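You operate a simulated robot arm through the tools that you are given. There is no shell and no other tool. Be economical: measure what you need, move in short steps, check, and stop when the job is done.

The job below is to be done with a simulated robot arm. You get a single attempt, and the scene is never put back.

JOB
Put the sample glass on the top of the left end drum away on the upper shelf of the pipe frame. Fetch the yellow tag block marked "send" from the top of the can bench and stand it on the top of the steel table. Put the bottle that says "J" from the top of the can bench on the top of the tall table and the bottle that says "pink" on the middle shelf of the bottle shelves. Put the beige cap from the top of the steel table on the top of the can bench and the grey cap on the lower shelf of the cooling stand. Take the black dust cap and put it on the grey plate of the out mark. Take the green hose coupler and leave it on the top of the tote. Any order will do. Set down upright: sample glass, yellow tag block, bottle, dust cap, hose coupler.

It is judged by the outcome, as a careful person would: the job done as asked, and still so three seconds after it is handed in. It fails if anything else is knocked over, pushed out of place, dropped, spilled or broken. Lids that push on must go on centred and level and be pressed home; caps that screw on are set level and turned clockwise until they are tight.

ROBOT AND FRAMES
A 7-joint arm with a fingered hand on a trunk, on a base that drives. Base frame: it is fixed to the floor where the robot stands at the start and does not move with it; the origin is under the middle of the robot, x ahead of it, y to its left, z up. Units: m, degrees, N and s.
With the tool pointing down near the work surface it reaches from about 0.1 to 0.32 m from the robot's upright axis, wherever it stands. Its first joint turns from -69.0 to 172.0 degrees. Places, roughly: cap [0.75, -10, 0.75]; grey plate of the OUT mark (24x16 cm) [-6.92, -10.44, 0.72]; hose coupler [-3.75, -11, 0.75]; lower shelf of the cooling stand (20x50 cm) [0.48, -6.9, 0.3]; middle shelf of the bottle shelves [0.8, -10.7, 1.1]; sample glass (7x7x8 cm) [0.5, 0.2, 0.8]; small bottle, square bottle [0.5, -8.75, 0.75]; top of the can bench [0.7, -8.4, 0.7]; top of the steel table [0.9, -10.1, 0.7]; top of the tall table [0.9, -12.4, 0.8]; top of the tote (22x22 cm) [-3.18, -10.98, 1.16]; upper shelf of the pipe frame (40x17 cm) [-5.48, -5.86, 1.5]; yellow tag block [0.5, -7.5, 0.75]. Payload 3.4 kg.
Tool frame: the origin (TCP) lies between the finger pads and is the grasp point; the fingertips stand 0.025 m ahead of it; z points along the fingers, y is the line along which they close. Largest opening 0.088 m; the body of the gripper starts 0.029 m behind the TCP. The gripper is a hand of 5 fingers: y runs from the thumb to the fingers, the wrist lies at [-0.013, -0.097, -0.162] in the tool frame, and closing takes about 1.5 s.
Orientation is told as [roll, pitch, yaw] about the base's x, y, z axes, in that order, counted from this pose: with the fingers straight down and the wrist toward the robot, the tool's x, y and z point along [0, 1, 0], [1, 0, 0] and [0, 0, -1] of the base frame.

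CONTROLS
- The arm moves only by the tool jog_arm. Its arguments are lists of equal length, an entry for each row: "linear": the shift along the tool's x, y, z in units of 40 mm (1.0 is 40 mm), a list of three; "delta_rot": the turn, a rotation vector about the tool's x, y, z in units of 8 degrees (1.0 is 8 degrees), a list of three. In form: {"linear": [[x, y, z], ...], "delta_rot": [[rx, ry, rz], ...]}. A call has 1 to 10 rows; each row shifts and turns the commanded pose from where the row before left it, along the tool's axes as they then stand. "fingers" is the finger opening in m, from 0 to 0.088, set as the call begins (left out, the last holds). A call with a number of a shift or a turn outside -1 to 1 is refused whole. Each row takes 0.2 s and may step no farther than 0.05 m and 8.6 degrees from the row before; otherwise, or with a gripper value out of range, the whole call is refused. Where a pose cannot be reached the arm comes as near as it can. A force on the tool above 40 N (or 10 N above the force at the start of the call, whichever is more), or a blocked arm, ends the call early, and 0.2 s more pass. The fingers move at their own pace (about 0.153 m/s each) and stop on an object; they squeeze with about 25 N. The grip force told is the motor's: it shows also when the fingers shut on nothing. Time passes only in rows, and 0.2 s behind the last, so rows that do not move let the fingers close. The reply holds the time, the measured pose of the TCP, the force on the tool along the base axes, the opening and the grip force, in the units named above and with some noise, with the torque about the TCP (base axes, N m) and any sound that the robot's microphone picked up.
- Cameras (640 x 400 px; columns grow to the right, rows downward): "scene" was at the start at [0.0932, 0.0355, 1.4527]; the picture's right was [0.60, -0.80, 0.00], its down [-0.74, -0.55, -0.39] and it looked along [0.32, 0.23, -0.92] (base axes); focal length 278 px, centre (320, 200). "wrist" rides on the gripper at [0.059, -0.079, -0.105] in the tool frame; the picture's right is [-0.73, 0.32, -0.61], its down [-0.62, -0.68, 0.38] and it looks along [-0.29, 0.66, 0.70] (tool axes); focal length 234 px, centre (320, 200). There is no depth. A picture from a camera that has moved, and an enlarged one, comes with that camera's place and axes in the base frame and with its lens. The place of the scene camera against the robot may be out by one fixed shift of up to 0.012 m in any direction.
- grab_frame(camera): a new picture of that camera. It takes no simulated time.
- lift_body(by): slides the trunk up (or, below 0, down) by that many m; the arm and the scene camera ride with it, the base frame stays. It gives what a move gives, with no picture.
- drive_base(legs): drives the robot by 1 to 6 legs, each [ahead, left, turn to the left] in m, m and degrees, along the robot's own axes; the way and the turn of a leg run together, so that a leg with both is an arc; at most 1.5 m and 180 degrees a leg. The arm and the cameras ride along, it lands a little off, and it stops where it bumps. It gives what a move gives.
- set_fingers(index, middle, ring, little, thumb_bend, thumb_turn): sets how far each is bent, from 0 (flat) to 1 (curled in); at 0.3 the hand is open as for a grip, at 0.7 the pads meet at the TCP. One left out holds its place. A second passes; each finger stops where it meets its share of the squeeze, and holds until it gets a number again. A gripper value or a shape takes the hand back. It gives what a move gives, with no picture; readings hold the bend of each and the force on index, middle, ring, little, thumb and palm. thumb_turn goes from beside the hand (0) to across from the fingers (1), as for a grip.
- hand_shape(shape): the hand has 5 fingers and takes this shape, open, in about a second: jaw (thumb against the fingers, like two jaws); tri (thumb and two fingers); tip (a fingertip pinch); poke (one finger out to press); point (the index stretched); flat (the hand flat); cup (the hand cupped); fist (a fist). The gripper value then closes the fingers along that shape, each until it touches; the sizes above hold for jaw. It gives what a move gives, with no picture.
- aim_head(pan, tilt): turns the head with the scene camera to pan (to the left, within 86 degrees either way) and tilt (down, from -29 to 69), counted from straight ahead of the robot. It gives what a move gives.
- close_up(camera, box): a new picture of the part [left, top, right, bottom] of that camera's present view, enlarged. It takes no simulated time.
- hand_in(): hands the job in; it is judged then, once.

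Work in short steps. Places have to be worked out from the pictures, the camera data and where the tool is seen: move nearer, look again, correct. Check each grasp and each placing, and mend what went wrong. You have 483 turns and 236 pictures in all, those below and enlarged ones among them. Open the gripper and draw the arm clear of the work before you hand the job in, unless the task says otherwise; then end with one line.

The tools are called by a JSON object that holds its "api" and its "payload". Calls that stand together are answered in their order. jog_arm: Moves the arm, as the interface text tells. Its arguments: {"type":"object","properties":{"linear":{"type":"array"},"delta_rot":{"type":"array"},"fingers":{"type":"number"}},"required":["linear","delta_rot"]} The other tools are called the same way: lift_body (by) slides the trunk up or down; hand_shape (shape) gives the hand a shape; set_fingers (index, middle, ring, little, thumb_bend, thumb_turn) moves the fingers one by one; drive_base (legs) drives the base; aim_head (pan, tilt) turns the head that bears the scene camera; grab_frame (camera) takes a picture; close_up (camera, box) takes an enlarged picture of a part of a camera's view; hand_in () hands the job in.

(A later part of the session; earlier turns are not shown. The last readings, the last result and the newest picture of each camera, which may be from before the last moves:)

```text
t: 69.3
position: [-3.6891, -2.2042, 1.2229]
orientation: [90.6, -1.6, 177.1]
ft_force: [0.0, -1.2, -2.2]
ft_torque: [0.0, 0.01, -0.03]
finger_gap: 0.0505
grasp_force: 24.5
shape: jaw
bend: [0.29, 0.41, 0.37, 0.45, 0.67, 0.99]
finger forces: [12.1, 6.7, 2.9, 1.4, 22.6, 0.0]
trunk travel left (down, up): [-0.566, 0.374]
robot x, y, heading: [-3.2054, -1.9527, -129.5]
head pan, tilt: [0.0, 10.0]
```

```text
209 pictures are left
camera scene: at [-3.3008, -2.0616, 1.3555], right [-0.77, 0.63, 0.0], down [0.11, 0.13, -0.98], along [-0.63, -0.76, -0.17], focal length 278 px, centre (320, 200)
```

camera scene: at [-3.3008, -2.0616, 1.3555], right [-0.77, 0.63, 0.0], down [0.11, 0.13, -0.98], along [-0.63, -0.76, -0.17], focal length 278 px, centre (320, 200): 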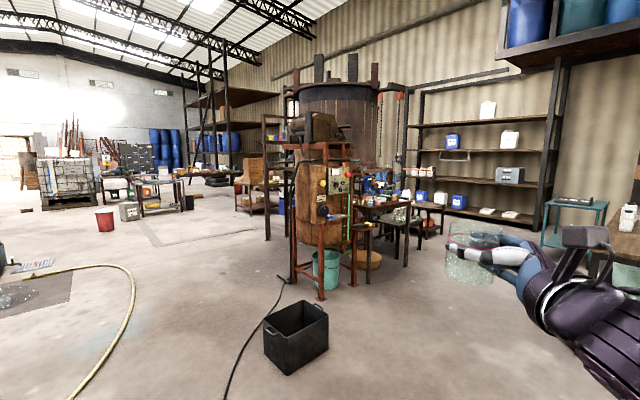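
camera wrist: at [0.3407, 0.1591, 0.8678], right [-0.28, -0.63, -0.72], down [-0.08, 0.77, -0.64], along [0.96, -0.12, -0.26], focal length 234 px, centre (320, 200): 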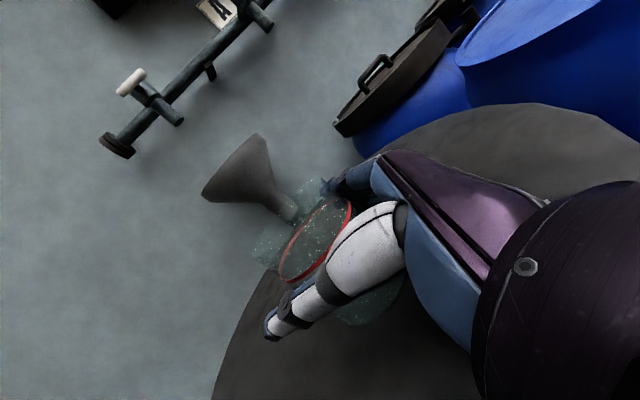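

Zoom on (273, 143), where the shelf should be.

{"api": "close_up", "payload": {"camera": "scene", "box": [210, 80, 370, 180]}}

```text
4.00 times, centred on (290, 130) of scene
camera zoom: at [-3.3008, -2.0616, 1.3555], right [-0.77, 0.63, 0.0], down [0.11, 0.13, -0.98], along [-0.63, -0.76, -0.17], focal length 1112 px, centre (440, 480)
```

zoom: 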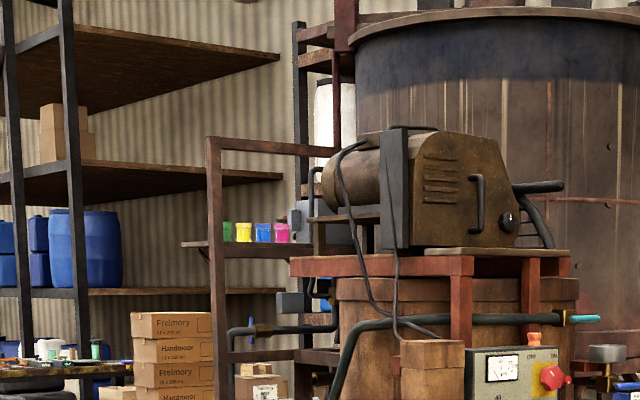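

The shelf carries four colour tubs. I'll go round the black bin's left side toward (−4.0, −4.65) for a closer view.

{"api": "drive_base", "payload": {"legs": [[0.68, 0.43, 0], [0.68, 0.43, 0], [1.23, 0.24, -12]]}}

{"api": "grab_frame", "payload": {"camera": "scene"}}

```text
t: 83.4
position: [-4.6085, -4.7423, 1.2225]
orientation: [90.7, -1.5, 166.1]
ft_force: [0.5, 0.1, -3.8]
ft_torque: [0.06, -0.02, 0.03]
finger_gap: 0.0505
grasp_force: 24.9
shape: jaw
bend: [0.29, 0.41, 0.37, 0.45, 0.67, 0.99]
finger forces: [12.1, 6.7, 2.8, 1.3, 22.5, 0.0]
trunk travel left (down, up): [-0.566, 0.374]
robot x, y, heading: [-4.0855, -4.5854, -140.5]
head pan, tilt: [0.0, 10.0]
```

```text
207 pictures are left
camera scene: at [-4.2013, -4.6772, 1.3555], right [-0.64, 0.77, 0.0], down [0.13, 0.11, -0.98], along [-0.76, -0.63, -0.17], focal length 278 px, centre (320, 200)
```

scene: 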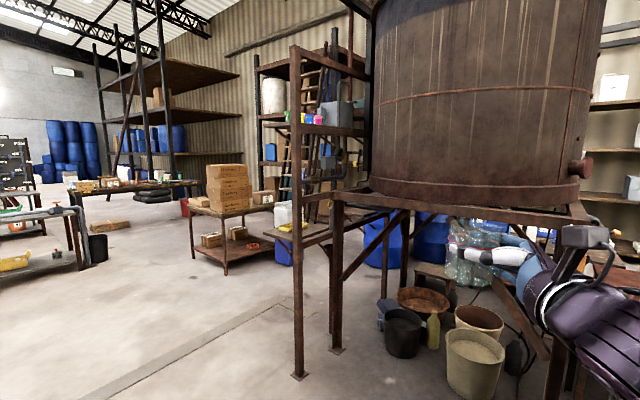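

Raise the trunk to the top so I can see onto the shelf, then zoom.

{"api": "lift_body", "payload": {"by": 0.374}}

{"api": "close_up", "payload": {"camera": "scene", "box": [230, 110, 422, 230]}}

```text
t: 87.0
position: [-4.6099, -4.7432, 1.5976]
orientation: [90.7, -1.6, 166.1]
ft_force: [-0.1, 0.6, -2.8]
ft_torque: [0.0, -0.01, -0.01]
finger_gap: 0.0507
grasp_force: 24.6
shape: jaw
bend: [0.29, 0.41, 0.37, 0.45, 0.67, 0.99]
finger forces: [12.1, 6.6, 2.8, 1.4, 22.6, 0.1]
trunk travel left (down, up): [-0.94, 0.0]
robot x, y, heading: [-4.0858, -4.5828, -140.4]
head pan, tilt: [0.0, 10.0]
```

```text
3.33 times, centred on (326, 170) of scene
camera zoom: at [-4.2014, -4.677, 1.7295], right [-0.64, 0.77, 0.0], down [0.13, 0.11, -0.98], along [-0.76, -0.63, -0.17], focal length 926 px, centre (300, 300)
```

zoom: 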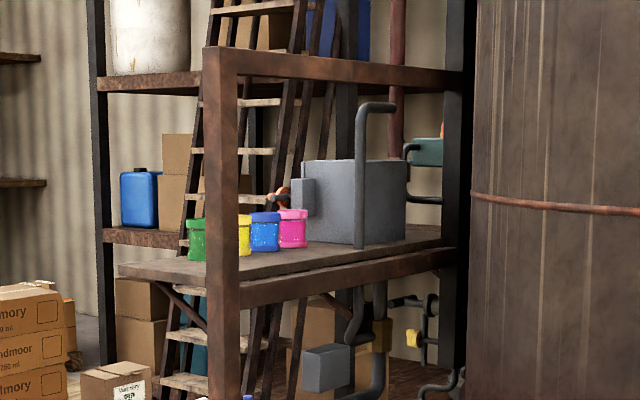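

I see the plank: tubs on it, a grey box to the right, post in front. Move a bit closer and left for a view along the shelf.

{"api": "drive_base", "payload": {"legs": [[0.55, 0.5, 0]]}}

{"api": "aim_head", "payload": {"pan": -10, "tilt": 12}}

{"api": "grab_frame", "payload": {"camera": "scene"}}

```text
t: 91.1
position: [-4.716, -5.4794, 1.5984]
orientation: [90.8, -1.5, 166.0]
ft_force: [-0.2, 0.5, -2.7]
ft_torque: [0.0, 0.01, 0.03]
finger_gap: 0.0503
grasp_force: 24.9
shape: jaw
bend: [0.29, 0.41, 0.37, 0.45, 0.67, 0.99]
finger forces: [12.1, 6.4, 2.9, 1.5, 22.6, 0.1]
trunk travel left (down, up): [-0.94, 0.0]
robot x, y, heading: [-4.1901, -5.3269, -140.5]
head pan, tilt: [0.0, 10.0]
```

```text
t: 91.8
position: [-4.7165, -5.4797, 1.5963]
orientation: [90.6, -1.7, 166.0]
ft_force: [-0.3, -0.9, -2.6]
ft_torque: [0.02, -0.04, -0.02]
finger_gap: 0.0502
grasp_force: 25.7
shape: jaw
bend: [0.29, 0.41, 0.37, 0.45, 0.67, 0.99]
finger forces: [12.0, 6.6, 3.0, 1.4, 22.6, 0.1]
trunk travel left (down, up): [-0.94, 0.0]
robot x, y, heading: [-4.1931, -5.3243, -140.6]
head pan, tilt: [-10.0, 12.0]
```

```text
205 pictures are left
camera scene: at [-4.3169, -5.4023, 1.7263], right [-0.49, 0.87, 0.0], down [0.18, 0.1, -0.98], along [-0.85, -0.48, -0.21], focal length 278 px, centre (320, 200)
```

scene: 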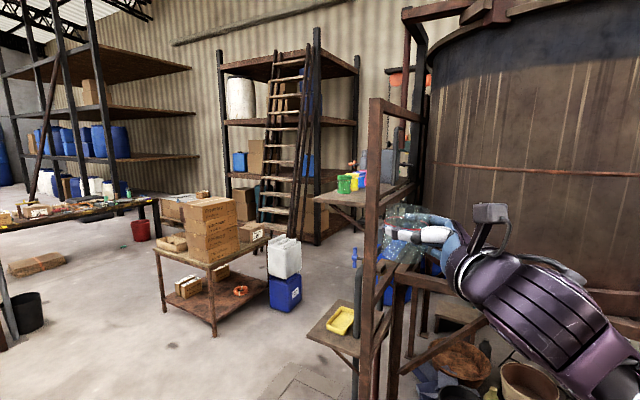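

Zoom on the shelf from here.

{"api": "close_up", "payload": {"camera": "scene", "box": [290, 130, 450, 230]}}

```text
4.00 times, centred on (370, 180) of scene
camera zoom: at [-4.3169, -5.4023, 1.7263], right [-0.49, 0.87, 0.0], down [0.18, 0.1, -0.98], along [-0.85, -0.48, -0.21], focal length 1112 px, centre (120, 280)
```

zoom: 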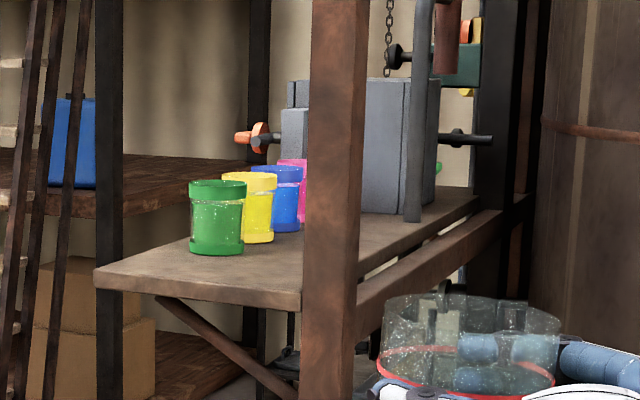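

Shelf geometry: plank from x ≈ −5.25, y −5.74…−5.95, tubs in a row along its back from x ≈ −5.42. I'll set the glass at about (−5.335, −5.85) coming in from the free end (+x), hand body on the −y side away from the post. First drive round to the side and turn.

{"api": "drive_base", "payload": {"legs": [[0.948, 0.665, 0], [0, 0, -91]]}}

{"api": "aim_head", "payload": {"pan": 5, "tilt": 20}}

{"api": "grab_frame", "payload": {"camera": "scene"}}

{"api": "grab_frame", "payload": {"camera": "wrist"}}

```text
t: 101.6
position: [-4.6436, -5.9192, 1.5972]
orientation: [90.7, -1.6, 75.3]
ft_force: [-0.4, -0.6, -2.9]
ft_torque: [-0.02, -0.01, -0.02]
finger_gap: 0.05
grasp_force: 25.0
shape: jaw
bend: [0.29, 0.41, 0.37, 0.45, 0.67, 0.99]
finger forces: [11.9, 6.6, 2.9, 1.5, 22.3, 0.0]
trunk travel left (down, up): [-0.94, 0.0]
robot x, y, heading: [-4.4987, -6.4441, 128.7]
head pan, tilt: [-10.0, 12.0]
```

```text
t: 102.4
position: [-4.6439, -5.9196, 1.596]
orientation: [90.7, -1.6, 75.2]
ft_force: [-0.3, -0.3, -3.6]
ft_torque: [-0.03, 0.01, 0.0]
finger_gap: 0.0501
grasp_force: 25.2
shape: jaw
bend: [0.29, 0.41, 0.37, 0.45, 0.67, 0.99]
finger forces: [12.1, 6.6, 2.8, 1.5, 22.6, 0.0]
trunk travel left (down, up): [-0.94, 0.0]
robot x, y, heading: [-4.4932, -6.446, 128.6]
head pan, tilt: [5.0, 20.0]
```

```text
203 pictures are left
camera scene: at [-4.595, -6.3364, 1.7133], right [0.72, 0.69, 0.0], down [0.24, -0.25, -0.94], along [-0.65, 0.68, -0.34], focal length 278 px, centre (320, 200)
```

scene: 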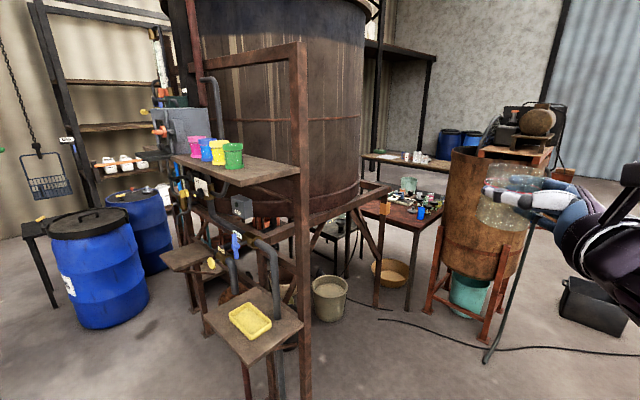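

```text
202 pictures are left
camera wrist: at [-4.5608, -6.023, 1.6515], right [0.67, 0.18, -0.72], down [-0.55, -0.54, -0.64], along [-0.51, 0.82, -0.26], focal length 234 px, centre (320, 200)
```

wrist: 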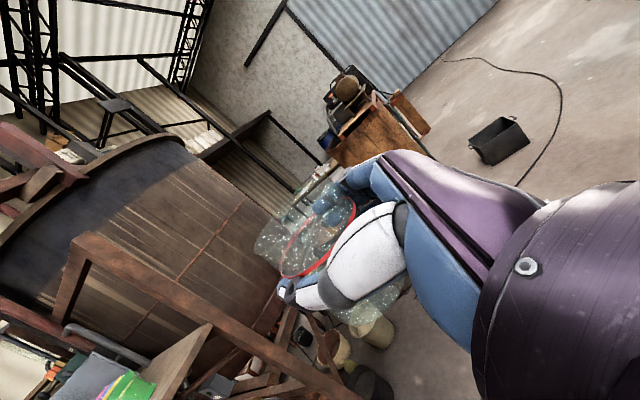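

Excellent view of the shelf. Zoom for accurate coordinates.

{"api": "close_up", "payload": {"camera": "scene", "box": [140, 90, 332, 210]}}

```text
3.33 times, centred on (236, 150) of scene
camera zoom: at [-4.595, -6.3364, 1.7133], right [0.72, 0.69, 0.0], down [0.24, -0.25, -0.94], along [-0.65, 0.68, -0.34], focal length 926 px, centre (600, 367)
```

zoom: 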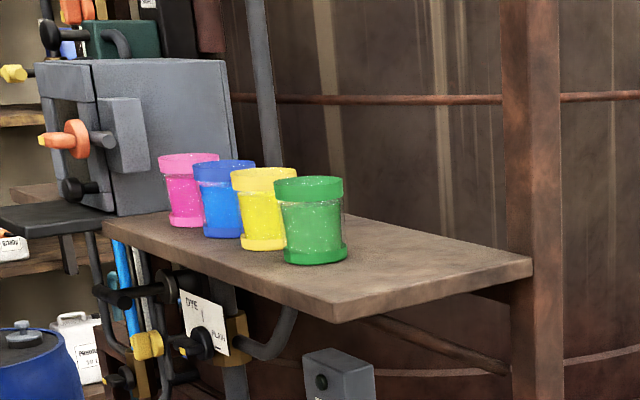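

Edge of shelf x ≈ −5.26, green tub's near side ≈ −5.40, so glass target (−5.325, −5.84) is free. Drive sideways toward it, first leg to stop short of the shelf.

{"api": "drive_base", "payload": {"legs": [[0.304, 0.333, 0]]}}

{"api": "grab_frame", "payload": {"camera": "scene"}}

```text
t: 105.1
position: [-5.0916, -5.8897, 1.5962]
orientation: [90.9, -1.7, 75.5]
ft_force: [1.2, 1.2, -3.0]
ft_torque: [0.01, -0.01, 0.02]
finger_gap: 0.0502
grasp_force: 25.3
shape: jaw
bend: [0.29, 0.41, 0.37, 0.45, 0.67, 0.99]
finger forces: [11.9, 6.6, 2.9, 1.5, 22.3, 0.0]
trunk travel left (down, up): [-0.94, 0.0]
robot x, y, heading: [-4.9438, -6.4164, 128.8]
head pan, tilt: [5.0, 20.0]
```

```text
200 pictures are left
camera scene: at [-5.0423, -6.3073, 1.7134], right [0.72, 0.69, 0.0], down [0.24, -0.25, -0.94], along [-0.65, 0.68, -0.34], focal length 278 px, centre (320, 200)
```

scene: 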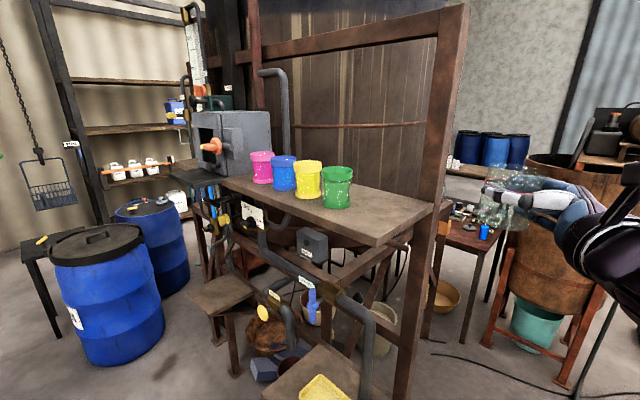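

Fresh fix: green tub centre ≈ (−5.41, −5.875). I'll aim the TCP at (−5.312, −5.825). Drive in at full height.

{"api": "drive_base", "payload": {"legs": [[0.188, 0.131, 0]]}}

{"api": "grab_frame", "payload": {"camera": "scene"}}

{"api": "grab_frame", "payload": {"camera": "wrist"}}

```text
t: 106.8
position: [-5.3113, -5.8268, 1.5976]
orientation: [90.8, -1.7, 75.4]
ft_force: [0.3, -1.0, -2.6]
ft_torque: [-0.01, -0.06, 0.01]
finger_gap: 0.0499
grasp_force: 25.2
shape: jaw
bend: [0.29, 0.41, 0.37, 0.45, 0.67, 0.99]
finger forces: [12.0, 6.5, 3.0, 1.4, 22.4, 0.1]
trunk travel left (down, up): [-0.94, 0.0]
robot x, y, heading: [-5.1617, -6.3483, 128.7]
head pan, tilt: [5.0, 20.0]
```

```text
199 pictures are left
camera scene: at [-5.26, -6.2434, 1.7135], right [0.72, 0.69, 0.0], down [0.24, -0.25, -0.94], along [-0.65, 0.68, -0.34], focal length 278 px, centre (320, 200)
```

scene: 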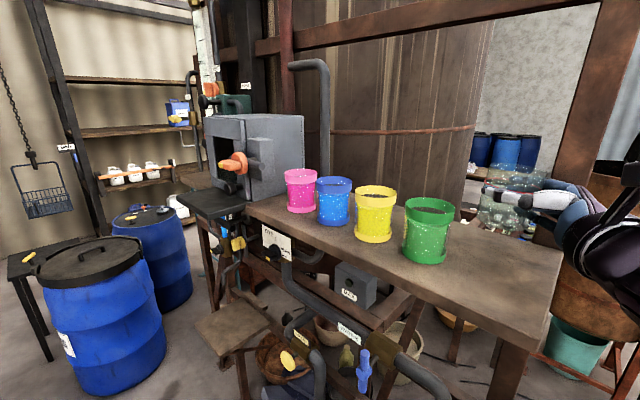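

```text
198 pictures are left
camera wrist: at [-5.2274, -5.9298, 1.6518], right [0.66, 0.18, -0.73], down [-0.55, -0.54, -0.64], along [-0.51, 0.82, -0.26], focal length 234 px, centre (320, 200)
```

wrist: 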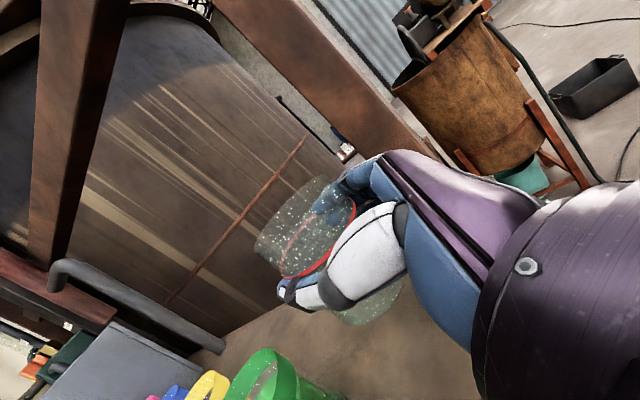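

Glass is above the plank. Back 8 mm off for thumb clearance from the green tub, then lower by trunk.

{"api": "jog_arm", "payload": {"linear": [[0, 0.05, -0.2]], "delta_rot": [[0, 0, 0]]}}

{"api": "lift_body", "payload": {"by": -0.036}}

{"api": "grab_frame", "payload": {"camera": "scene"}}

{"api": "grab_frame", "payload": {"camera": "wrist"}}

```text
t: 107.2
position: [-5.3032, -5.8247, 1.5961]
orientation: [90.9, -1.5, 75.4]
ft_force: [1.3, -0.6, -2.8]
ft_torque: [-0.01, 0.0, 0.03]
finger_gap: 0.0504
grasp_force: 25.2
shape: jaw
bend: [0.29, 0.41, 0.37, 0.45, 0.67, 0.99]
finger forces: [11.9, 6.5, 2.8, 1.4, 22.3, 0.1]
trunk travel left (down, up): [-0.94, 0.0]
robot x, y, heading: [-5.1637, -6.3459, 128.7]
head pan, tilt: [5.0, 20.0]
```

```text
t: 108.0
position: [-5.3045, -5.8256, 1.5612]
orientation: [90.6, -1.6, 75.4]
ft_force: [0.2, 0.4, -3.7]
ft_torque: [0.0, -0.04, 0.0]
finger_gap: 0.0501
grasp_force: 25.0
shape: jaw
bend: [0.29, 0.41, 0.37, 0.45, 0.67, 0.99]
finger forces: [11.9, 6.5, 2.8, 1.4, 22.4, 0.0]
trunk travel left (down, up): [-0.904, 0.036]
robot x, y, heading: [-5.1629, -6.3476, 128.9]
head pan, tilt: [5.0, 20.0]
```

```text
197 pictures are left
camera scene: at [-5.2624, -6.2429, 1.6772], right [0.72, 0.69, 0.0], down [0.24, -0.25, -0.94], along [-0.65, 0.68, -0.34], focal length 278 px, centre (320, 200)
```

scene: 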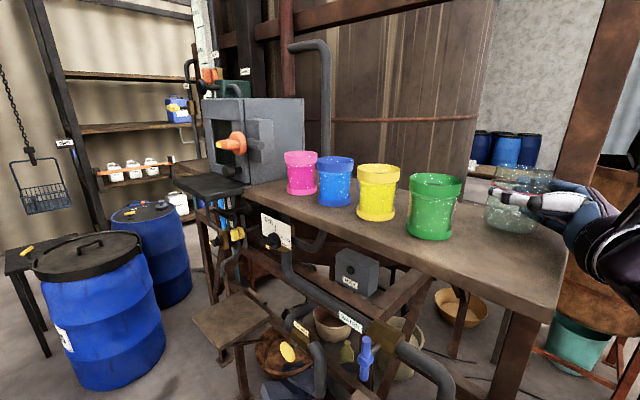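

```text
196 pictures are left
camera wrist: at [-5.2214, -5.9295, 1.6156], right [0.67, 0.18, -0.72], down [-0.55, -0.54, -0.64], along [-0.51, 0.82, -0.26], focal length 234 px, centre (320, 200)
```

wrist: 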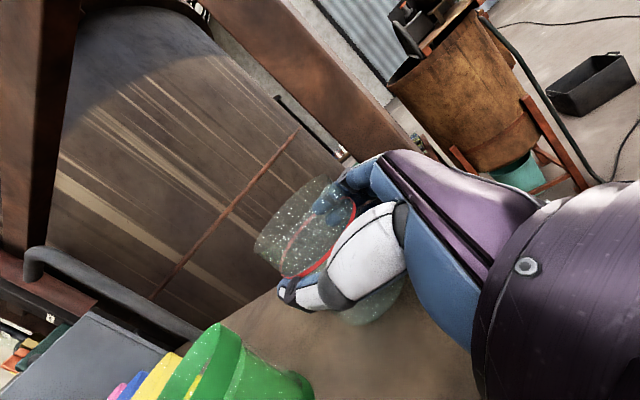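

Nearly down. Lower in small trunk steps until the load goes off the hand.

{"api": "lift_body", "payload": {"by": -0.006}}

{"api": "lift_body", "payload": {"by": -0.003}}

```text
t: 108.5
position: [-5.3048, -5.8247, 1.5542]
orientation: [90.6, -1.6, 75.4]
ft_force: [0.2, -0.7, -2.6]
ft_torque: [-0.02, -0.01, 0.05]
finger_gap: 0.05
grasp_force: 24.8
shape: jaw
bend: [0.29, 0.41, 0.37, 0.45, 0.67, 0.99]
finger forces: [12.0, 6.5, 2.9, 1.4, 22.4, 0.0]
trunk travel left (down, up): [-0.898, 0.042]
robot x, y, heading: [-5.1648, -6.3481, 128.7]
head pan, tilt: [5.0, 20.0]
```

```text
t: 109.1
position: [-5.3052, -5.8247, 1.5518]
orientation: [90.7, -1.5, 75.4]
ft_force: [0.5, -0.6, -2.7]
ft_torque: [0.0, -0.01, -0.01]
finger_gap: 0.05
grasp_force: 25.3
shape: jaw
bend: [0.29, 0.41, 0.37, 0.45, 0.67, 0.99]
finger forces: [12.0, 6.5, 2.9, 1.3, 22.4, 0.0]
trunk travel left (down, up): [-0.895, 0.045]
robot x, y, heading: [-5.1633, -6.3507, 129.0]
head pan, tilt: [5.0, 20.0]
```

{"api": "lift_body", "payload": {"by": -0.003}}

{"api": "lift_body", "payload": {"by": -0.002}}

{"api": "close_up", "payload": {"camera": "scene", "box": [400, 140, 592, 260]}}

```text
t: 109.6
position: [-5.3046, -5.8265, 1.5487]
orientation: [90.8, -1.6, 75.4]
ft_force: [0.2, 0.6, -1.5]
ft_torque: [0.03, 0.0, -0.01]
finger_gap: 0.0501
grasp_force: 24.9
shape: jaw
bend: [0.29, 0.41, 0.37, 0.45, 0.67, 0.99]
finger forces: [12.0, 6.6, 3.0, 1.4, 22.5, 0.0]
trunk travel left (down, up): [-0.892, 0.048]
robot x, y, heading: [-5.1628, -6.3478, 128.8]
head pan, tilt: [5.0, 20.0]
```

```text
t: 110.1
position: [-5.3055, -5.8258, 1.5471]
orientation: [90.8, -1.5, 75.6]
ft_force: [-0.8, 1.2, 3.7]
ft_torque: [0.07, -0.06, 0.04]
finger_gap: 0.0502
grasp_force: 25.2
shape: jaw
bend: [0.29, 0.41, 0.37, 0.45, 0.67, 0.99]
finger forces: [12.6, 6.7, 2.9, 1.6, 22.8, 1.1]
trunk travel left (down, up): [-0.89, 0.05]
robot x, y, heading: [-5.16, -6.3491, 128.9]
head pan, tilt: [5.0, 20.0]
```

```text
3.33 times, centred on (496, 200) of scene
camera zoom: at [-5.2628, -6.2432, 1.6634], right [0.72, 0.69, 0.0], down [0.24, -0.25, -0.94], along [-0.65, 0.68, -0.34], focal length 926 px, centre (-267, 200)
```

zoom: 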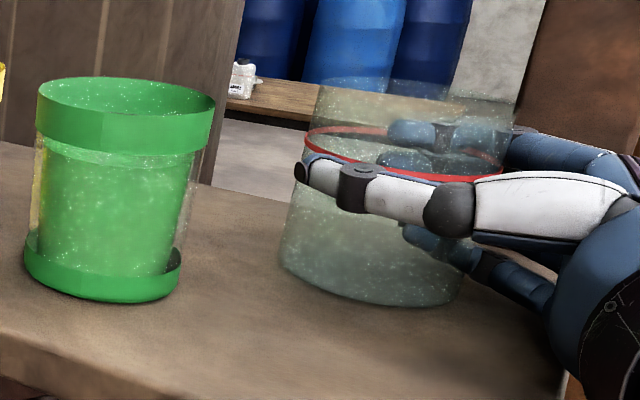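

The glass has touched down (+3.7 N). Release.

{"api": "jog_arm", "payload": {"linear": [[0, 0, 0], [0, 0, 0], [0, 0, 0], [0, 0, 0]], "delta_rot": [[0, 0, 0], [0, 0, 0], [0, 0, 0], [0, 0, 0]], "fingers": 0.08}}

{"api": "close_up", "payload": {"camera": "scene", "box": [400, 140, 592, 260]}}

```text
t: 111.1
position: [-5.3052, -5.8264, 1.5476]
orientation: [90.8, -1.6, 75.4]
ft_force: [-0.4, 0.8, 2.4]
ft_torque: [-0.02, -0.09, 0.07]
finger_gap: 0.0799
grasp_force: 0.1
shape: jaw
bend: [0.31, 0.32, 0.3, 0.31, 0.32, 0.98]
finger forces: [0.0, 0.0, 0.0, 0.1, 0.1, 2.2]
trunk travel left (down, up): [-0.89, 0.05]
robot x, y, heading: [-5.1638, -6.3546, 128.7]
head pan, tilt: [5.0, 20.0]
```

```text
3.33 times, centred on (496, 200) of scene
camera zoom: at [-5.2624, -6.2435, 1.6633], right [0.72, 0.69, 0.0], down [0.24, -0.25, -0.94], along [-0.65, 0.68, -0.34], focal length 926 px, centre (-267, 200)
```

zoom: 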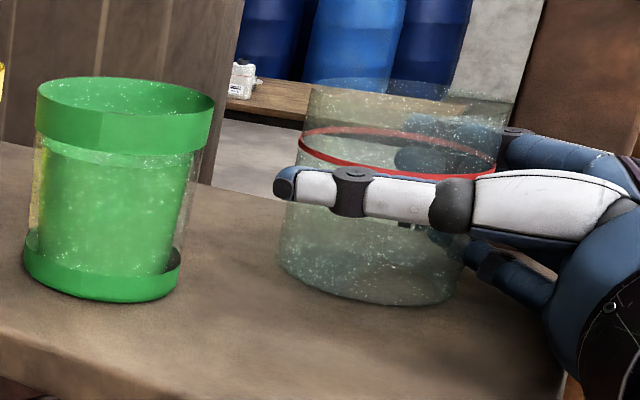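

Glass stands free and upright. The palm carries ~2 N, so lift 3 mm, open fully, and withdraw along −z.

{"api": "jog_arm", "payload": {"linear": [[0.08, 0, 0], [0, 0, -0.2], [0, 0, -0.5], [0, 0, -0.6], [0, 0, -0.8], [0, 0, -0.8]], "delta_rot": [[0, 0, 0], [0, 0, 0], [0, 0, 0], [0, 0, 0], [0, 0, 0], [0, 0, 0]], "fingers": 0.088}}

{"api": "grab_frame", "payload": {"camera": "scene"}}

```text
t: 112.5
position: [-5.1917, -5.8557, 1.5487]
orientation: [90.6, -1.5, 75.5]
ft_force: [0.9, -0.6, 1.0]
ft_torque: [-0.03, 0.01, 0.02]
finger_gap: 0.0877
grasp_force: 0.1
shape: jaw
bend: [0.3, 0.3, 0.3, 0.3, 0.3, 0.98]
finger forces: [0.1, 0.0, 0.0, 0.0, 0.0, 0.0]
trunk travel left (down, up): [-0.89, 0.05]
robot x, y, heading: [-5.1607, -6.349, 128.7]
head pan, tilt: [5.0, 20.0]
```

```text
193 pictures are left
camera scene: at [-5.2602, -6.2441, 1.6635], right [0.72, 0.69, 0.0], down [0.24, -0.25, -0.94], along [-0.65, 0.68, -0.34], focal length 278 px, centre (320, 200)
```

scene: 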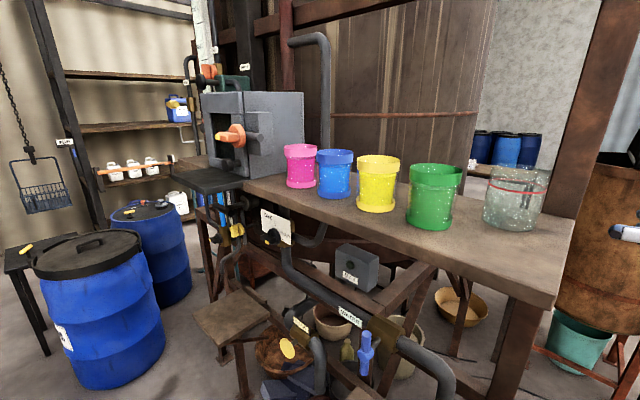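

Glass placed well. Now back away and turn to face −y for the hose coupler (−3.75, −11).

{"api": "drive_base", "payload": {"legs": [[-0.49, -0.452, 0], [0, 0, 151]]}}

{"api": "aim_head", "payload": {"pan": 0, "tilt": 12}}

{"api": "grab_frame", "payload": {"camera": "scene"}}

```text
t: 122.4
position: [-4.7186, -6.8889, 1.5474]
orientation: [90.7, -1.7, -134.2]
ft_force: [0.3, -0.7, -0.5]
ft_torque: [-0.04, 0.04, 0.01]
finger_gap: 0.0878
grasp_force: 0.0
shape: jaw
bend: [0.3, 0.3, 0.3, 0.3, 0.3, 0.98]
finger forces: [0.0, 0.0, 0.1, 0.0, 0.0, 0.0]
trunk travel left (down, up): [-0.89, 0.05]
robot x, y, heading: [-4.5015, -6.4477, -80.7]
head pan, tilt: [5.0, 20.0]
```

```text
t: 123.1
position: [-4.7191, -6.8895, 1.5489]
orientation: [90.7, -1.6, -134.3]
ft_force: [-0.1, 0.8, 0.0]
ft_torque: [-0.03, -0.01, 0.01]
finger_gap: 0.0878
grasp_force: 0.0
shape: jaw
bend: [0.3, 0.3, 0.3, 0.3, 0.3, 0.98]
finger forces: [0.1, 0.1, 0.1, 0.1, 0.0, 0.0]
trunk travel left (down, up): [-0.89, 0.05]
robot x, y, heading: [-4.4997, -6.4444, -80.5]
head pan, tilt: [0.0, 12.0]
```

```text
192 pictures are left
camera scene: at [-4.4808, -6.5857, 1.6763], right [-0.99, -0.16, 0.0], down [-0.03, 0.21, -0.98], along [0.16, -0.97, -0.21], focal length 278 px, centre (320, 200)
```

scene: 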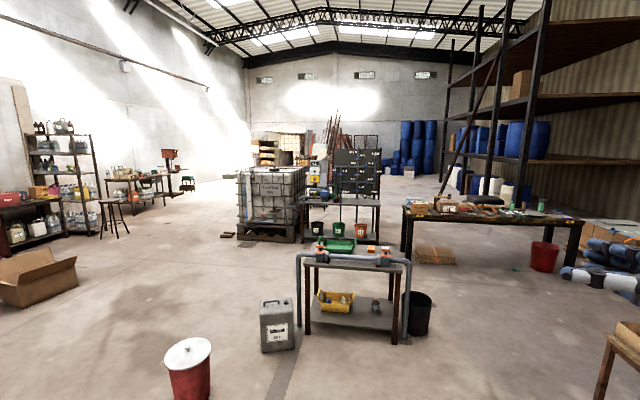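

The IBC tote, the bench behind the pipe rig, and the long table on the right (OUT mark) are visible. Zoom on these.

{"api": "close_up", "payload": {"camera": "scene", "box": [230, 140, 422, 260]}}

{"api": "close_up", "payload": {"camera": "scene", "box": [390, 170, 614, 310]}}

```text
3.33 times, centred on (326, 200) of scene
camera zoom: at [-4.4808, -6.5857, 1.6763], right [-0.99, -0.16, 0.0], down [-0.03, 0.21, -0.98], along [0.16, -0.97, -0.21], focal length 926 px, centre (300, 200)
```

zoom: 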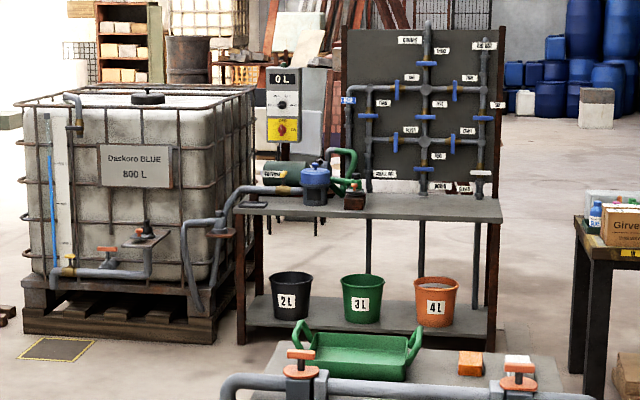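

```text
2.86 times, centred on (502, 240) of scene
camera zoom: at [-4.4808, -6.5857, 1.6763], right [-0.99, -0.16, 0.0], down [-0.03, 0.21, -0.98], along [0.16, -0.97, -0.21], focal length 794 px, centre (-200, 86)
```

zoom: 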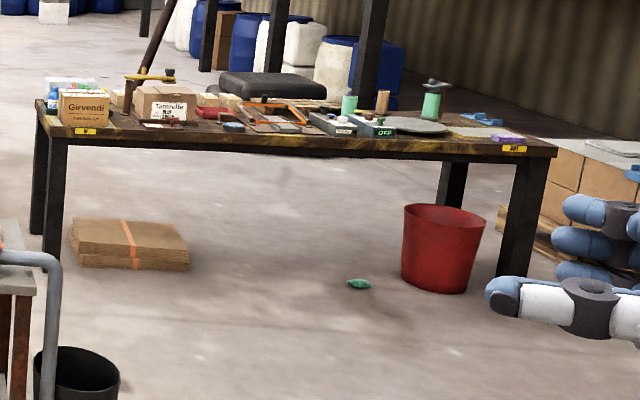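

Search for the black dust cap: zoom on the rig table in front.

{"api": "close_up", "payload": {"camera": "scene", "box": [280, 220, 440, 320]}}

{"api": "close_up", "payload": {"camera": "scene", "box": [0, 100, 240, 250]}}

```text
4.00 times, centred on (360, 270) of scene
camera zoom: at [-4.4808, -6.5857, 1.6763], right [-0.99, -0.16, 0.0], down [-0.03, 0.21, -0.98], along [0.16, -0.97, -0.21], focal length 1112 px, centre (160, -80)
```

zoom: 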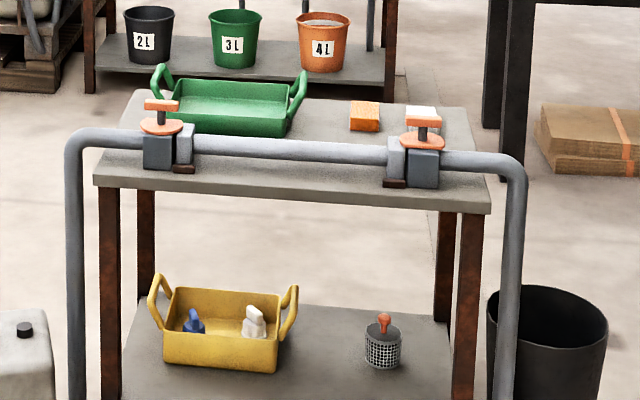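

```text
2.67 times, centred on (120, 175) of scene
camera zoom: at [-4.4808, -6.5857, 1.6763], right [-0.99, -0.16, 0.0], down [-0.03, 0.21, -0.98], along [0.16, -0.97, -0.21], focal length 741 px, centre (853, 267)
```

zoom: 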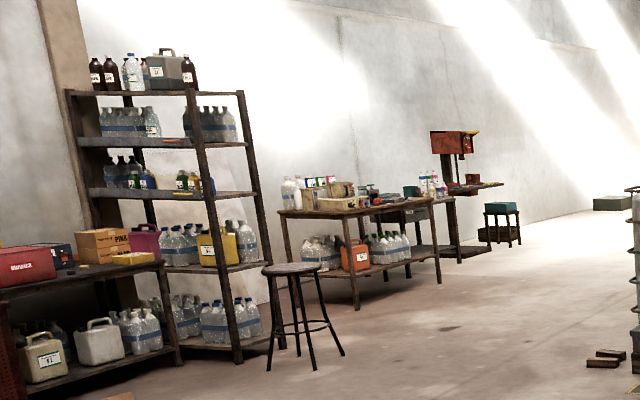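

No dust cap there. Drive between the rig and the carton table toward the long table to look over it.

{"api": "drive_base", "payload": {"legs": [[0.877, -0.552, 0], [0.953, -0.97, 0], [0.657, -0.31, -15]]}}

{"api": "aim_head", "payload": {"pan": -10, "tilt": 30}}

{"api": "grab_frame", "payload": {"camera": "scene"}}

```text
t: 138.4
position: [-6.338, -9.5334, 1.5488]
orientation: [90.7, -1.6, -150.1]
ft_force: [0.4, 0.2, -0.9]
ft_torque: [-0.04, 0.0, 0.01]
finger_gap: 0.0878
grasp_force: 0.0
shape: jaw
bend: [0.3, 0.3, 0.3, 0.3, 0.3, 0.98]
finger forces: [0.0, 0.1, 0.0, 0.1, 0.0, 0.0]
trunk travel left (down, up): [-0.89, 0.05]
robot x, y, heading: [-6.0075, -9.1693, -96.3]
head pan, tilt: [0.0, 12.0]
```

```text
t: 139.2
position: [-6.3376, -9.5351, 1.5478]
orientation: [90.7, -1.6, -149.9]
ft_force: [-0.3, -0.4, 0.2]
ft_torque: [0.01, -0.03, -0.01]
finger_gap: 0.0876
grasp_force: 0.0
shape: jaw
bend: [0.3, 0.3, 0.3, 0.3, 0.3, 0.98]
finger forces: [0.0, 0.0, 0.1, 0.1, 0.1, 0.1]
trunk travel left (down, up): [-0.89, 0.05]
robot x, y, heading: [-6.0072, -9.1658, -96.5]
head pan, tilt: [-10.0, 30.0]
```

```text
187 pictures are left
camera scene: at [-6.0424, -9.3017, 1.6473], right [-0.96, 0.28, 0.0], down [0.14, 0.48, -0.87], along [-0.25, -0.83, -0.5], focal length 278 px, centre (320, 200)
```

scene: 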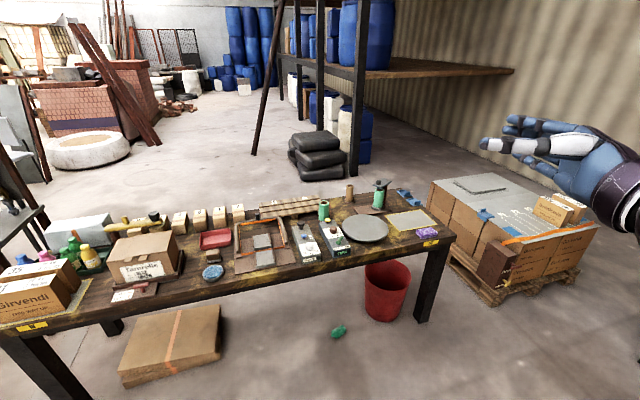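

{"api": "close_up", "payload": {"camera": "scene", "box": [200, 170, 460, 290]}}

{"api": "close_up", "payload": {"camera": "scene", "box": [0, 200, 220, 340]}}

```text
2.46 times, centred on (330, 230) of scene
camera zoom: at [-6.0424, -9.3017, 1.6473], right [-0.96, 0.28, 0.0], down [0.14, 0.48, -0.87], along [-0.25, -0.83, -0.5], focal length 684 px, centre (295, 126)
```

zoom: 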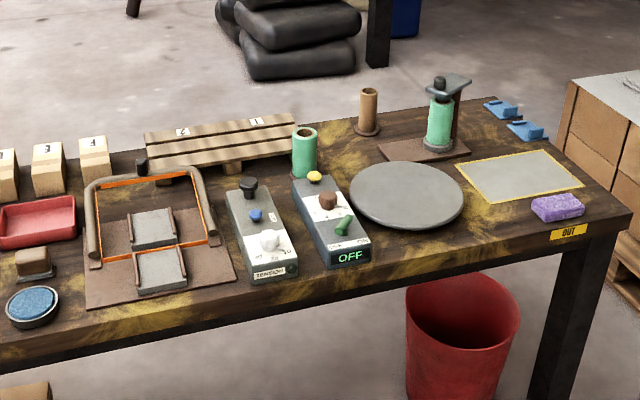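

```text
2.86 times, centred on (110, 270) of scene
camera zoom: at [-6.0424, -9.3017, 1.6473], right [-0.96, 0.28, 0.0], down [0.14, 0.48, -0.87], along [-0.25, -0.83, -0.5], focal length 794 px, centre (920, 0)
```

zoom: 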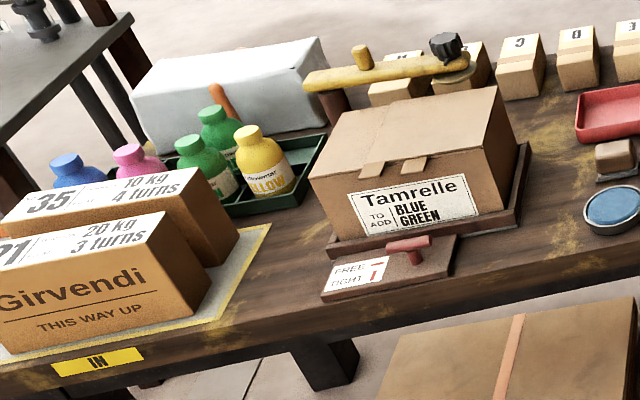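

The OUT plate is empty and in view; no dust cap on this table. The bench by the tote is the likely place; drive along the lane to it.

{"api": "drive_base", "payload": {"legs": [[0.497, 0.76, 0], [0.013, 1.21, 0]]}}

{"api": "aim_head", "payload": {"pan": 10, "tilt": 30}}

{"api": "grab_frame", "payload": {"camera": "scene"}}

```text
t: 149.7
position: [-4.4463, -10.2668, 1.5485]
orientation: [90.7, -1.7, -150.0]
ft_force: [0.1, 0.2, -0.3]
ft_torque: [0.0, 0.0, 0.03]
finger_gap: 0.088
grasp_force: 0.0
shape: jaw
bend: [0.3, 0.3, 0.3, 0.3, 0.3, 0.98]
finger forces: [0.0, 0.0, 0.0, 0.0, 0.0, 0.0]
trunk travel left (down, up): [-0.89, 0.05]
robot x, y, heading: [-4.1112, -9.8982, -96.6]
head pan, tilt: [-10.0, 30.0]
```

```text
t: 150.6
position: [-4.4455, -10.267, 1.5482]
orientation: [90.7, -1.7, -150.2]
ft_force: [-0.2, 0.0, -0.9]
ft_torque: [0.01, 0.0, 0.02]
finger_gap: 0.0875
grasp_force: 0.0
shape: jaw
bend: [0.3, 0.3, 0.3, 0.3, 0.3, 0.98]
finger forces: [0.0, 0.0, 0.0, 0.0, 0.1, 0.0]
trunk travel left (down, up): [-0.89, 0.05]
robot x, y, heading: [-4.1142, -9.8971, -96.6]
head pan, tilt: [10.0, 30.0]
```

```text
184 pictures are left
camera scene: at [-4.1181, -10.0374, 1.6473], right [-1.0, -0.06, 0.0], down [-0.03, 0.5, -0.87], along [0.05, -0.86, -0.5], focal length 278 px, centre (320, 200)
```

scene: 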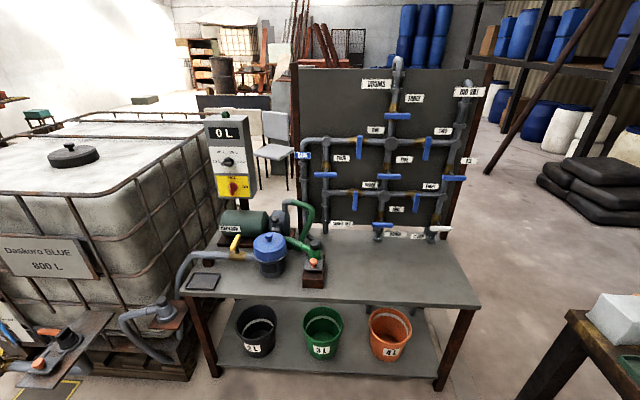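

{"api": "close_up", "payload": {"camera": "scene", "box": [170, 190, 362, 310]}}

{"api": "close_up", "payload": {"camera": "scene", "box": [0, 200, 192, 400]}}

```text
3.33 times, centred on (266, 250) of scene
camera zoom: at [-4.1181, -10.0374, 1.6473], right [-1.0, -0.06, 0.0], down [-0.03, 0.5, -0.87], along [0.05, -0.86, -0.5], focal length 926 px, centre (500, 33)
```

zoom: 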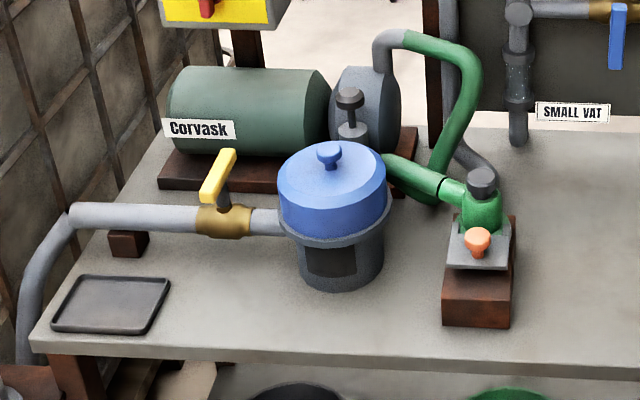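

```text
2.00 times, centred on (96, 300) of scene
camera zoom: at [-4.1181, -10.0374, 1.6473], right [-1.0, -0.06, 0.0], down [-0.03, 0.5, -0.87], along [0.05, -0.86, -0.5], focal length 556 px, centre (768, 0)
```

zoom: 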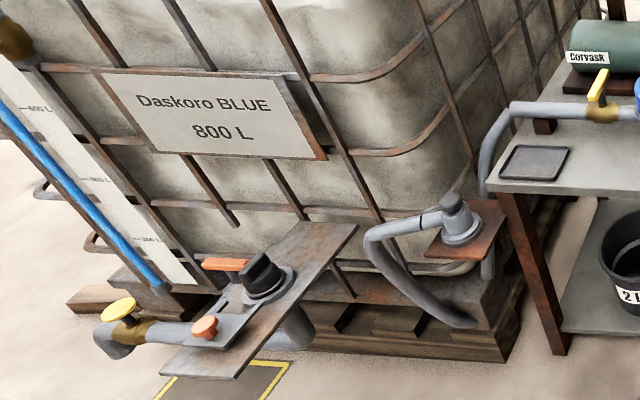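

I need closer views: green fitting with a dark top on the bench, and fittings on the tote outlet. Move nearer and lower the trunk.

{"api": "drive_base", "payload": {"legs": [[0.12, 0.2, 0]]}}

{"api": "lift_body", "payload": {"by": -0.3}}

{"api": "aim_head", "payload": {"pan": 5, "tilt": 35}}

{"api": "close_up", "payload": {"camera": "scene", "box": [190, 120, 450, 280]}}

{"api": "aim_head", "payload": {"pan": 40, "tilt": 35}}

{"api": "grab_frame", "payload": {"camera": "scene"}}

```text
t: 152.3
position: [-4.2622, -10.4068, 1.5475]
orientation: [90.8, -1.6, -149.9]
ft_force: [0.0, 0.2, 0.3]
ft_torque: [-0.01, 0.02, -0.01]
finger_gap: 0.0876
grasp_force: 0.0
shape: jaw
bend: [0.3, 0.3, 0.3, 0.3, 0.3, 0.98]
finger forces: [0.0, 0.0, 0.1, 0.0, 0.0, 0.0]
trunk travel left (down, up): [-0.89, 0.05]
robot x, y, heading: [-3.9298, -10.041, -96.4]
head pan, tilt: [10.0, 30.0]
```

```text
t: 155.3
position: [-4.2614, -10.4078, 1.2471]
orientation: [90.7, -1.5, -150.0]
ft_force: [-0.3, 0.2, -1.0]
ft_torque: [-0.02, 0.0, 0.02]
finger_gap: 0.0878
grasp_force: 0.1
shape: jaw
bend: [0.3, 0.3, 0.3, 0.3, 0.3, 0.98]
finger forces: [0.1, 0.1, 0.0, 0.0, 0.1, 0.0]
trunk travel left (down, up): [-0.59, 0.35]
robot x, y, heading: [-3.9296, -10.0403, -96.4]
head pan, tilt: [10.0, 30.0]
```

```text
t: 156.0
position: [-4.262, -10.4089, 1.2481]
orientation: [90.7, -1.6, -149.8]
ft_force: [0.6, 0.7, -0.4]
ft_torque: [0.01, -0.01, -0.01]
finger_gap: 0.0878
grasp_force: 0.0
shape: jaw
bend: [0.3, 0.3, 0.3, 0.3, 0.3, 0.98]
finger forces: [0.0, 0.0, 0.0, 0.0, 0.0, 0.0]
trunk travel left (down, up): [-0.59, 0.35]
robot x, y, heading: [-3.9299, -10.0407, -96.5]
head pan, tilt: [5.0, 35.0]
```

```text
2.46 times, centred on (320, 200) of scene
camera zoom: at [-3.9414, -10.1764, 1.3395], right [-1.0, 0.03, 0.0], down [0.01, 0.57, -0.82], along [-0.02, -0.82, -0.57], focal length 684 px, centre (320, 200)
```

zoom: 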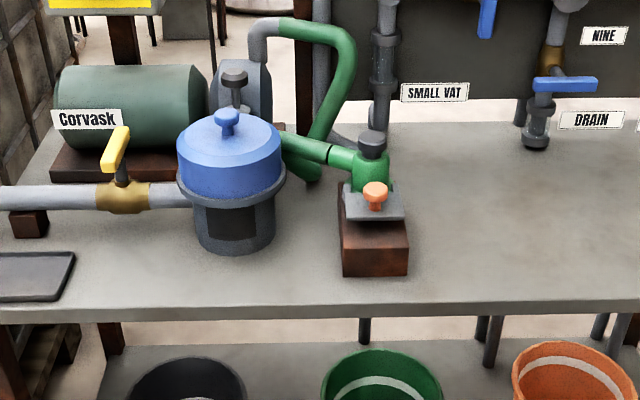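

```text
t: 157.0
position: [-4.2604, -10.4076, 1.2473]
orientation: [90.6, -1.5, -149.9]
ft_force: [-0.7, 1.2, -0.6]
ft_torque: [0.0, 0.03, -0.01]
finger_gap: 0.0876
grasp_force: 0.1
shape: jaw
bend: [0.3, 0.3, 0.3, 0.3, 0.3, 0.98]
finger forces: [0.0, 0.0, 0.0, 0.0, 0.0, 0.1]
trunk travel left (down, up): [-0.59, 0.35]
robot x, y, heading: [-3.9271, -10.0416, -96.4]
head pan, tilt: [40.0, 35.0]
```

```text
180 pictures are left
camera scene: at [-3.8907, -10.1619, 1.3395], right [-0.83, -0.55, 0.0], down [-0.32, 0.48, -0.82], along [0.45, -0.68, -0.57], focal length 278 px, centre (320, 200)
```

scene: 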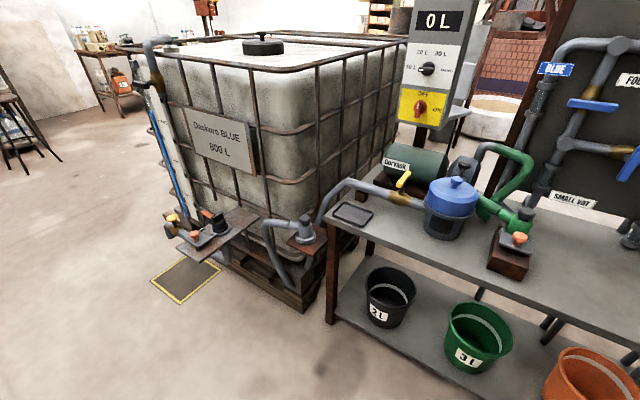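

Zoom harder on both fittings with orange knobs.

{"api": "close_up", "payload": {"camera": "scene", "box": [470, 190, 566, 280]}}

{"api": "close_up", "payload": {"camera": "scene", "box": [150, 180, 340, 300]}}

```text
4.44 times, centred on (518, 235) of scene
camera zoom: at [-3.8907, -10.1619, 1.3395], right [-0.83, -0.55, 0.0], down [-0.32, 0.48, -0.82], along [0.45, -0.68, -0.57], focal length 1235 px, centre (-560, 44)
```

zoom: 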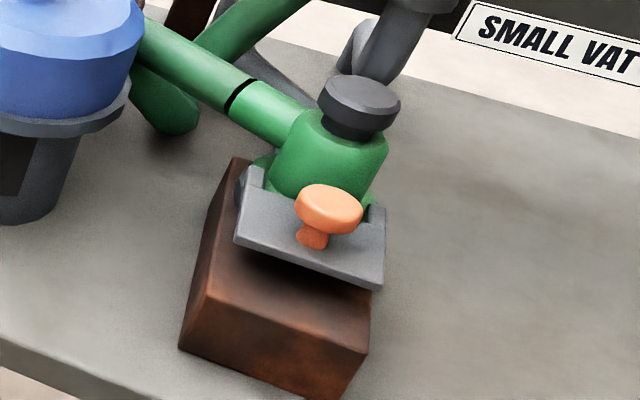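

```text
3.33 times, centred on (245, 240) of scene
camera zoom: at [-3.8907, -10.1619, 1.3395], right [-0.83, -0.55, 0.0], down [-0.32, 0.48, -0.82], along [0.45, -0.68, -0.57], focal length 926 px, centre (570, 67)
```

zoom: 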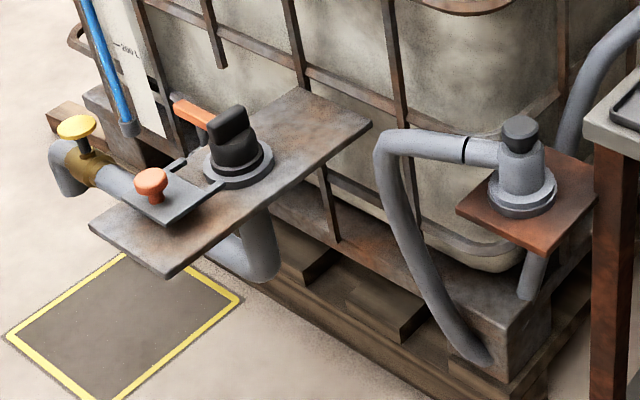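

Both fittings have a fork latch with an orange knob: the green coupler sits in one on the brown block, the black dust cap on the tote's outlet plate in another. I'll need to pull the latch out by its knob. First re-pose the hand: turn it straight ahead (yaw −30° relative).

{"api": "jog_arm", "payload": {"linear": [[0, 0, 0], [0, 0, 0], [0, 0, 0], [0, 0, 0]], "delta_rot": [[-0.9, 0, 0], [-0.9, 0, 0], [-0.9, 0, 0], [-0.9, 0, 0]]}}

{"api": "hand_shape", "payload": {"shape": "tip"}}

{"api": "aim_head", "payload": {"pan": -25, "tilt": 35}}

{"api": "grab_frame", "payload": {"camera": "scene"}}

{"api": "grab_frame", "payload": {"camera": "wrist"}}

```text
t: 158.0
position: [-4.2646, -10.4188, 1.2593]
orientation: [90.8, -1.9, -161.5]
ft_force: [0.0, -0.3, 0.5]
ft_torque: [-0.02, 0.04, 0.0]
finger_gap: 0.0876
grasp_force: 0.0
shape: jaw
bend: [0.3, 0.3, 0.3, 0.3, 0.3, 0.98]
finger forces: [0.1, 0.0, 0.0, 0.0, 0.1, 0.1]
out of reach, approached as far as the arm can: row 1, 2, 3, 4
trunk travel left (down, up): [-0.59, 0.35]
robot x, y, heading: [-3.932, -10.0397, -96.4]
head pan, tilt: [40.0, 35.0]
```

```text
t: 158.9
position: [-4.2647, -10.4192, 1.2598]
orientation: [90.8, -1.8, -161.5]
ft_force: [0.0, 0.0, -0.7]
ft_torque: [0.0, 0.02, -0.03]
finger_gap: 0.088
grasp_force: 0.1
shape: tip
bend: [0.3, 0.98, 0.99, 0.99, 0.3, 0.98]
finger forces: [0.0, 0.0, 0.0, 0.0, 0.0, 0.1]
trunk travel left (down, up): [-0.59, 0.35]
robot x, y, heading: [-3.9297, -10.0378, -96.6]
head pan, tilt: [40.0, 35.0]
```

```text
t: 160.2
position: [-4.265, -10.4184, 1.2586]
orientation: [90.8, -1.8, -161.3]
ft_force: [0.5, -0.6, 1.2]
ft_torque: [-0.01, -0.01, 0.01]
finger_gap: 0.0878
grasp_force: 0.0
shape: tip
bend: [0.3, 0.98, 0.99, 0.99, 0.3, 0.98]
finger forces: [0.0, 0.0, 0.0, 0.0, 0.1, 0.0]
trunk travel left (down, up): [-0.59, 0.35]
robot x, y, heading: [-3.9281, -10.0386, -96.7]
head pan, tilt: [-25.0, 35.0]
```

```text
177 pictures are left
camera scene: at [-3.9851, -10.1636, 1.3395], right [-0.85, 0.52, 0.0], down [0.3, 0.49, -0.82], along [-0.43, -0.7, -0.57], focal length 278 px, centre (320, 200)
```

scene: 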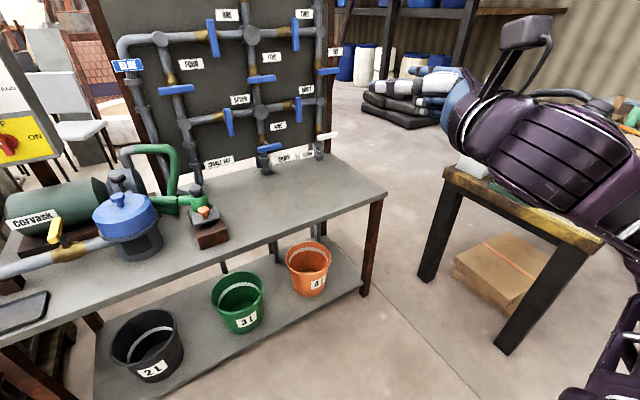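

```text
176 pictures are left
camera wrist: at [-4.2207, -10.2927, 1.3125], right [-0.52, 0.46, -0.72], down [0.75, -0.16, -0.64], along [-0.41, -0.88, -0.26], focal length 234 px, centre (320, 200)
```

wrist: 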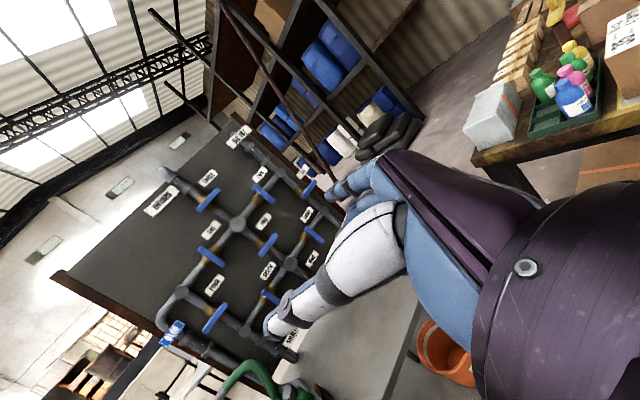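

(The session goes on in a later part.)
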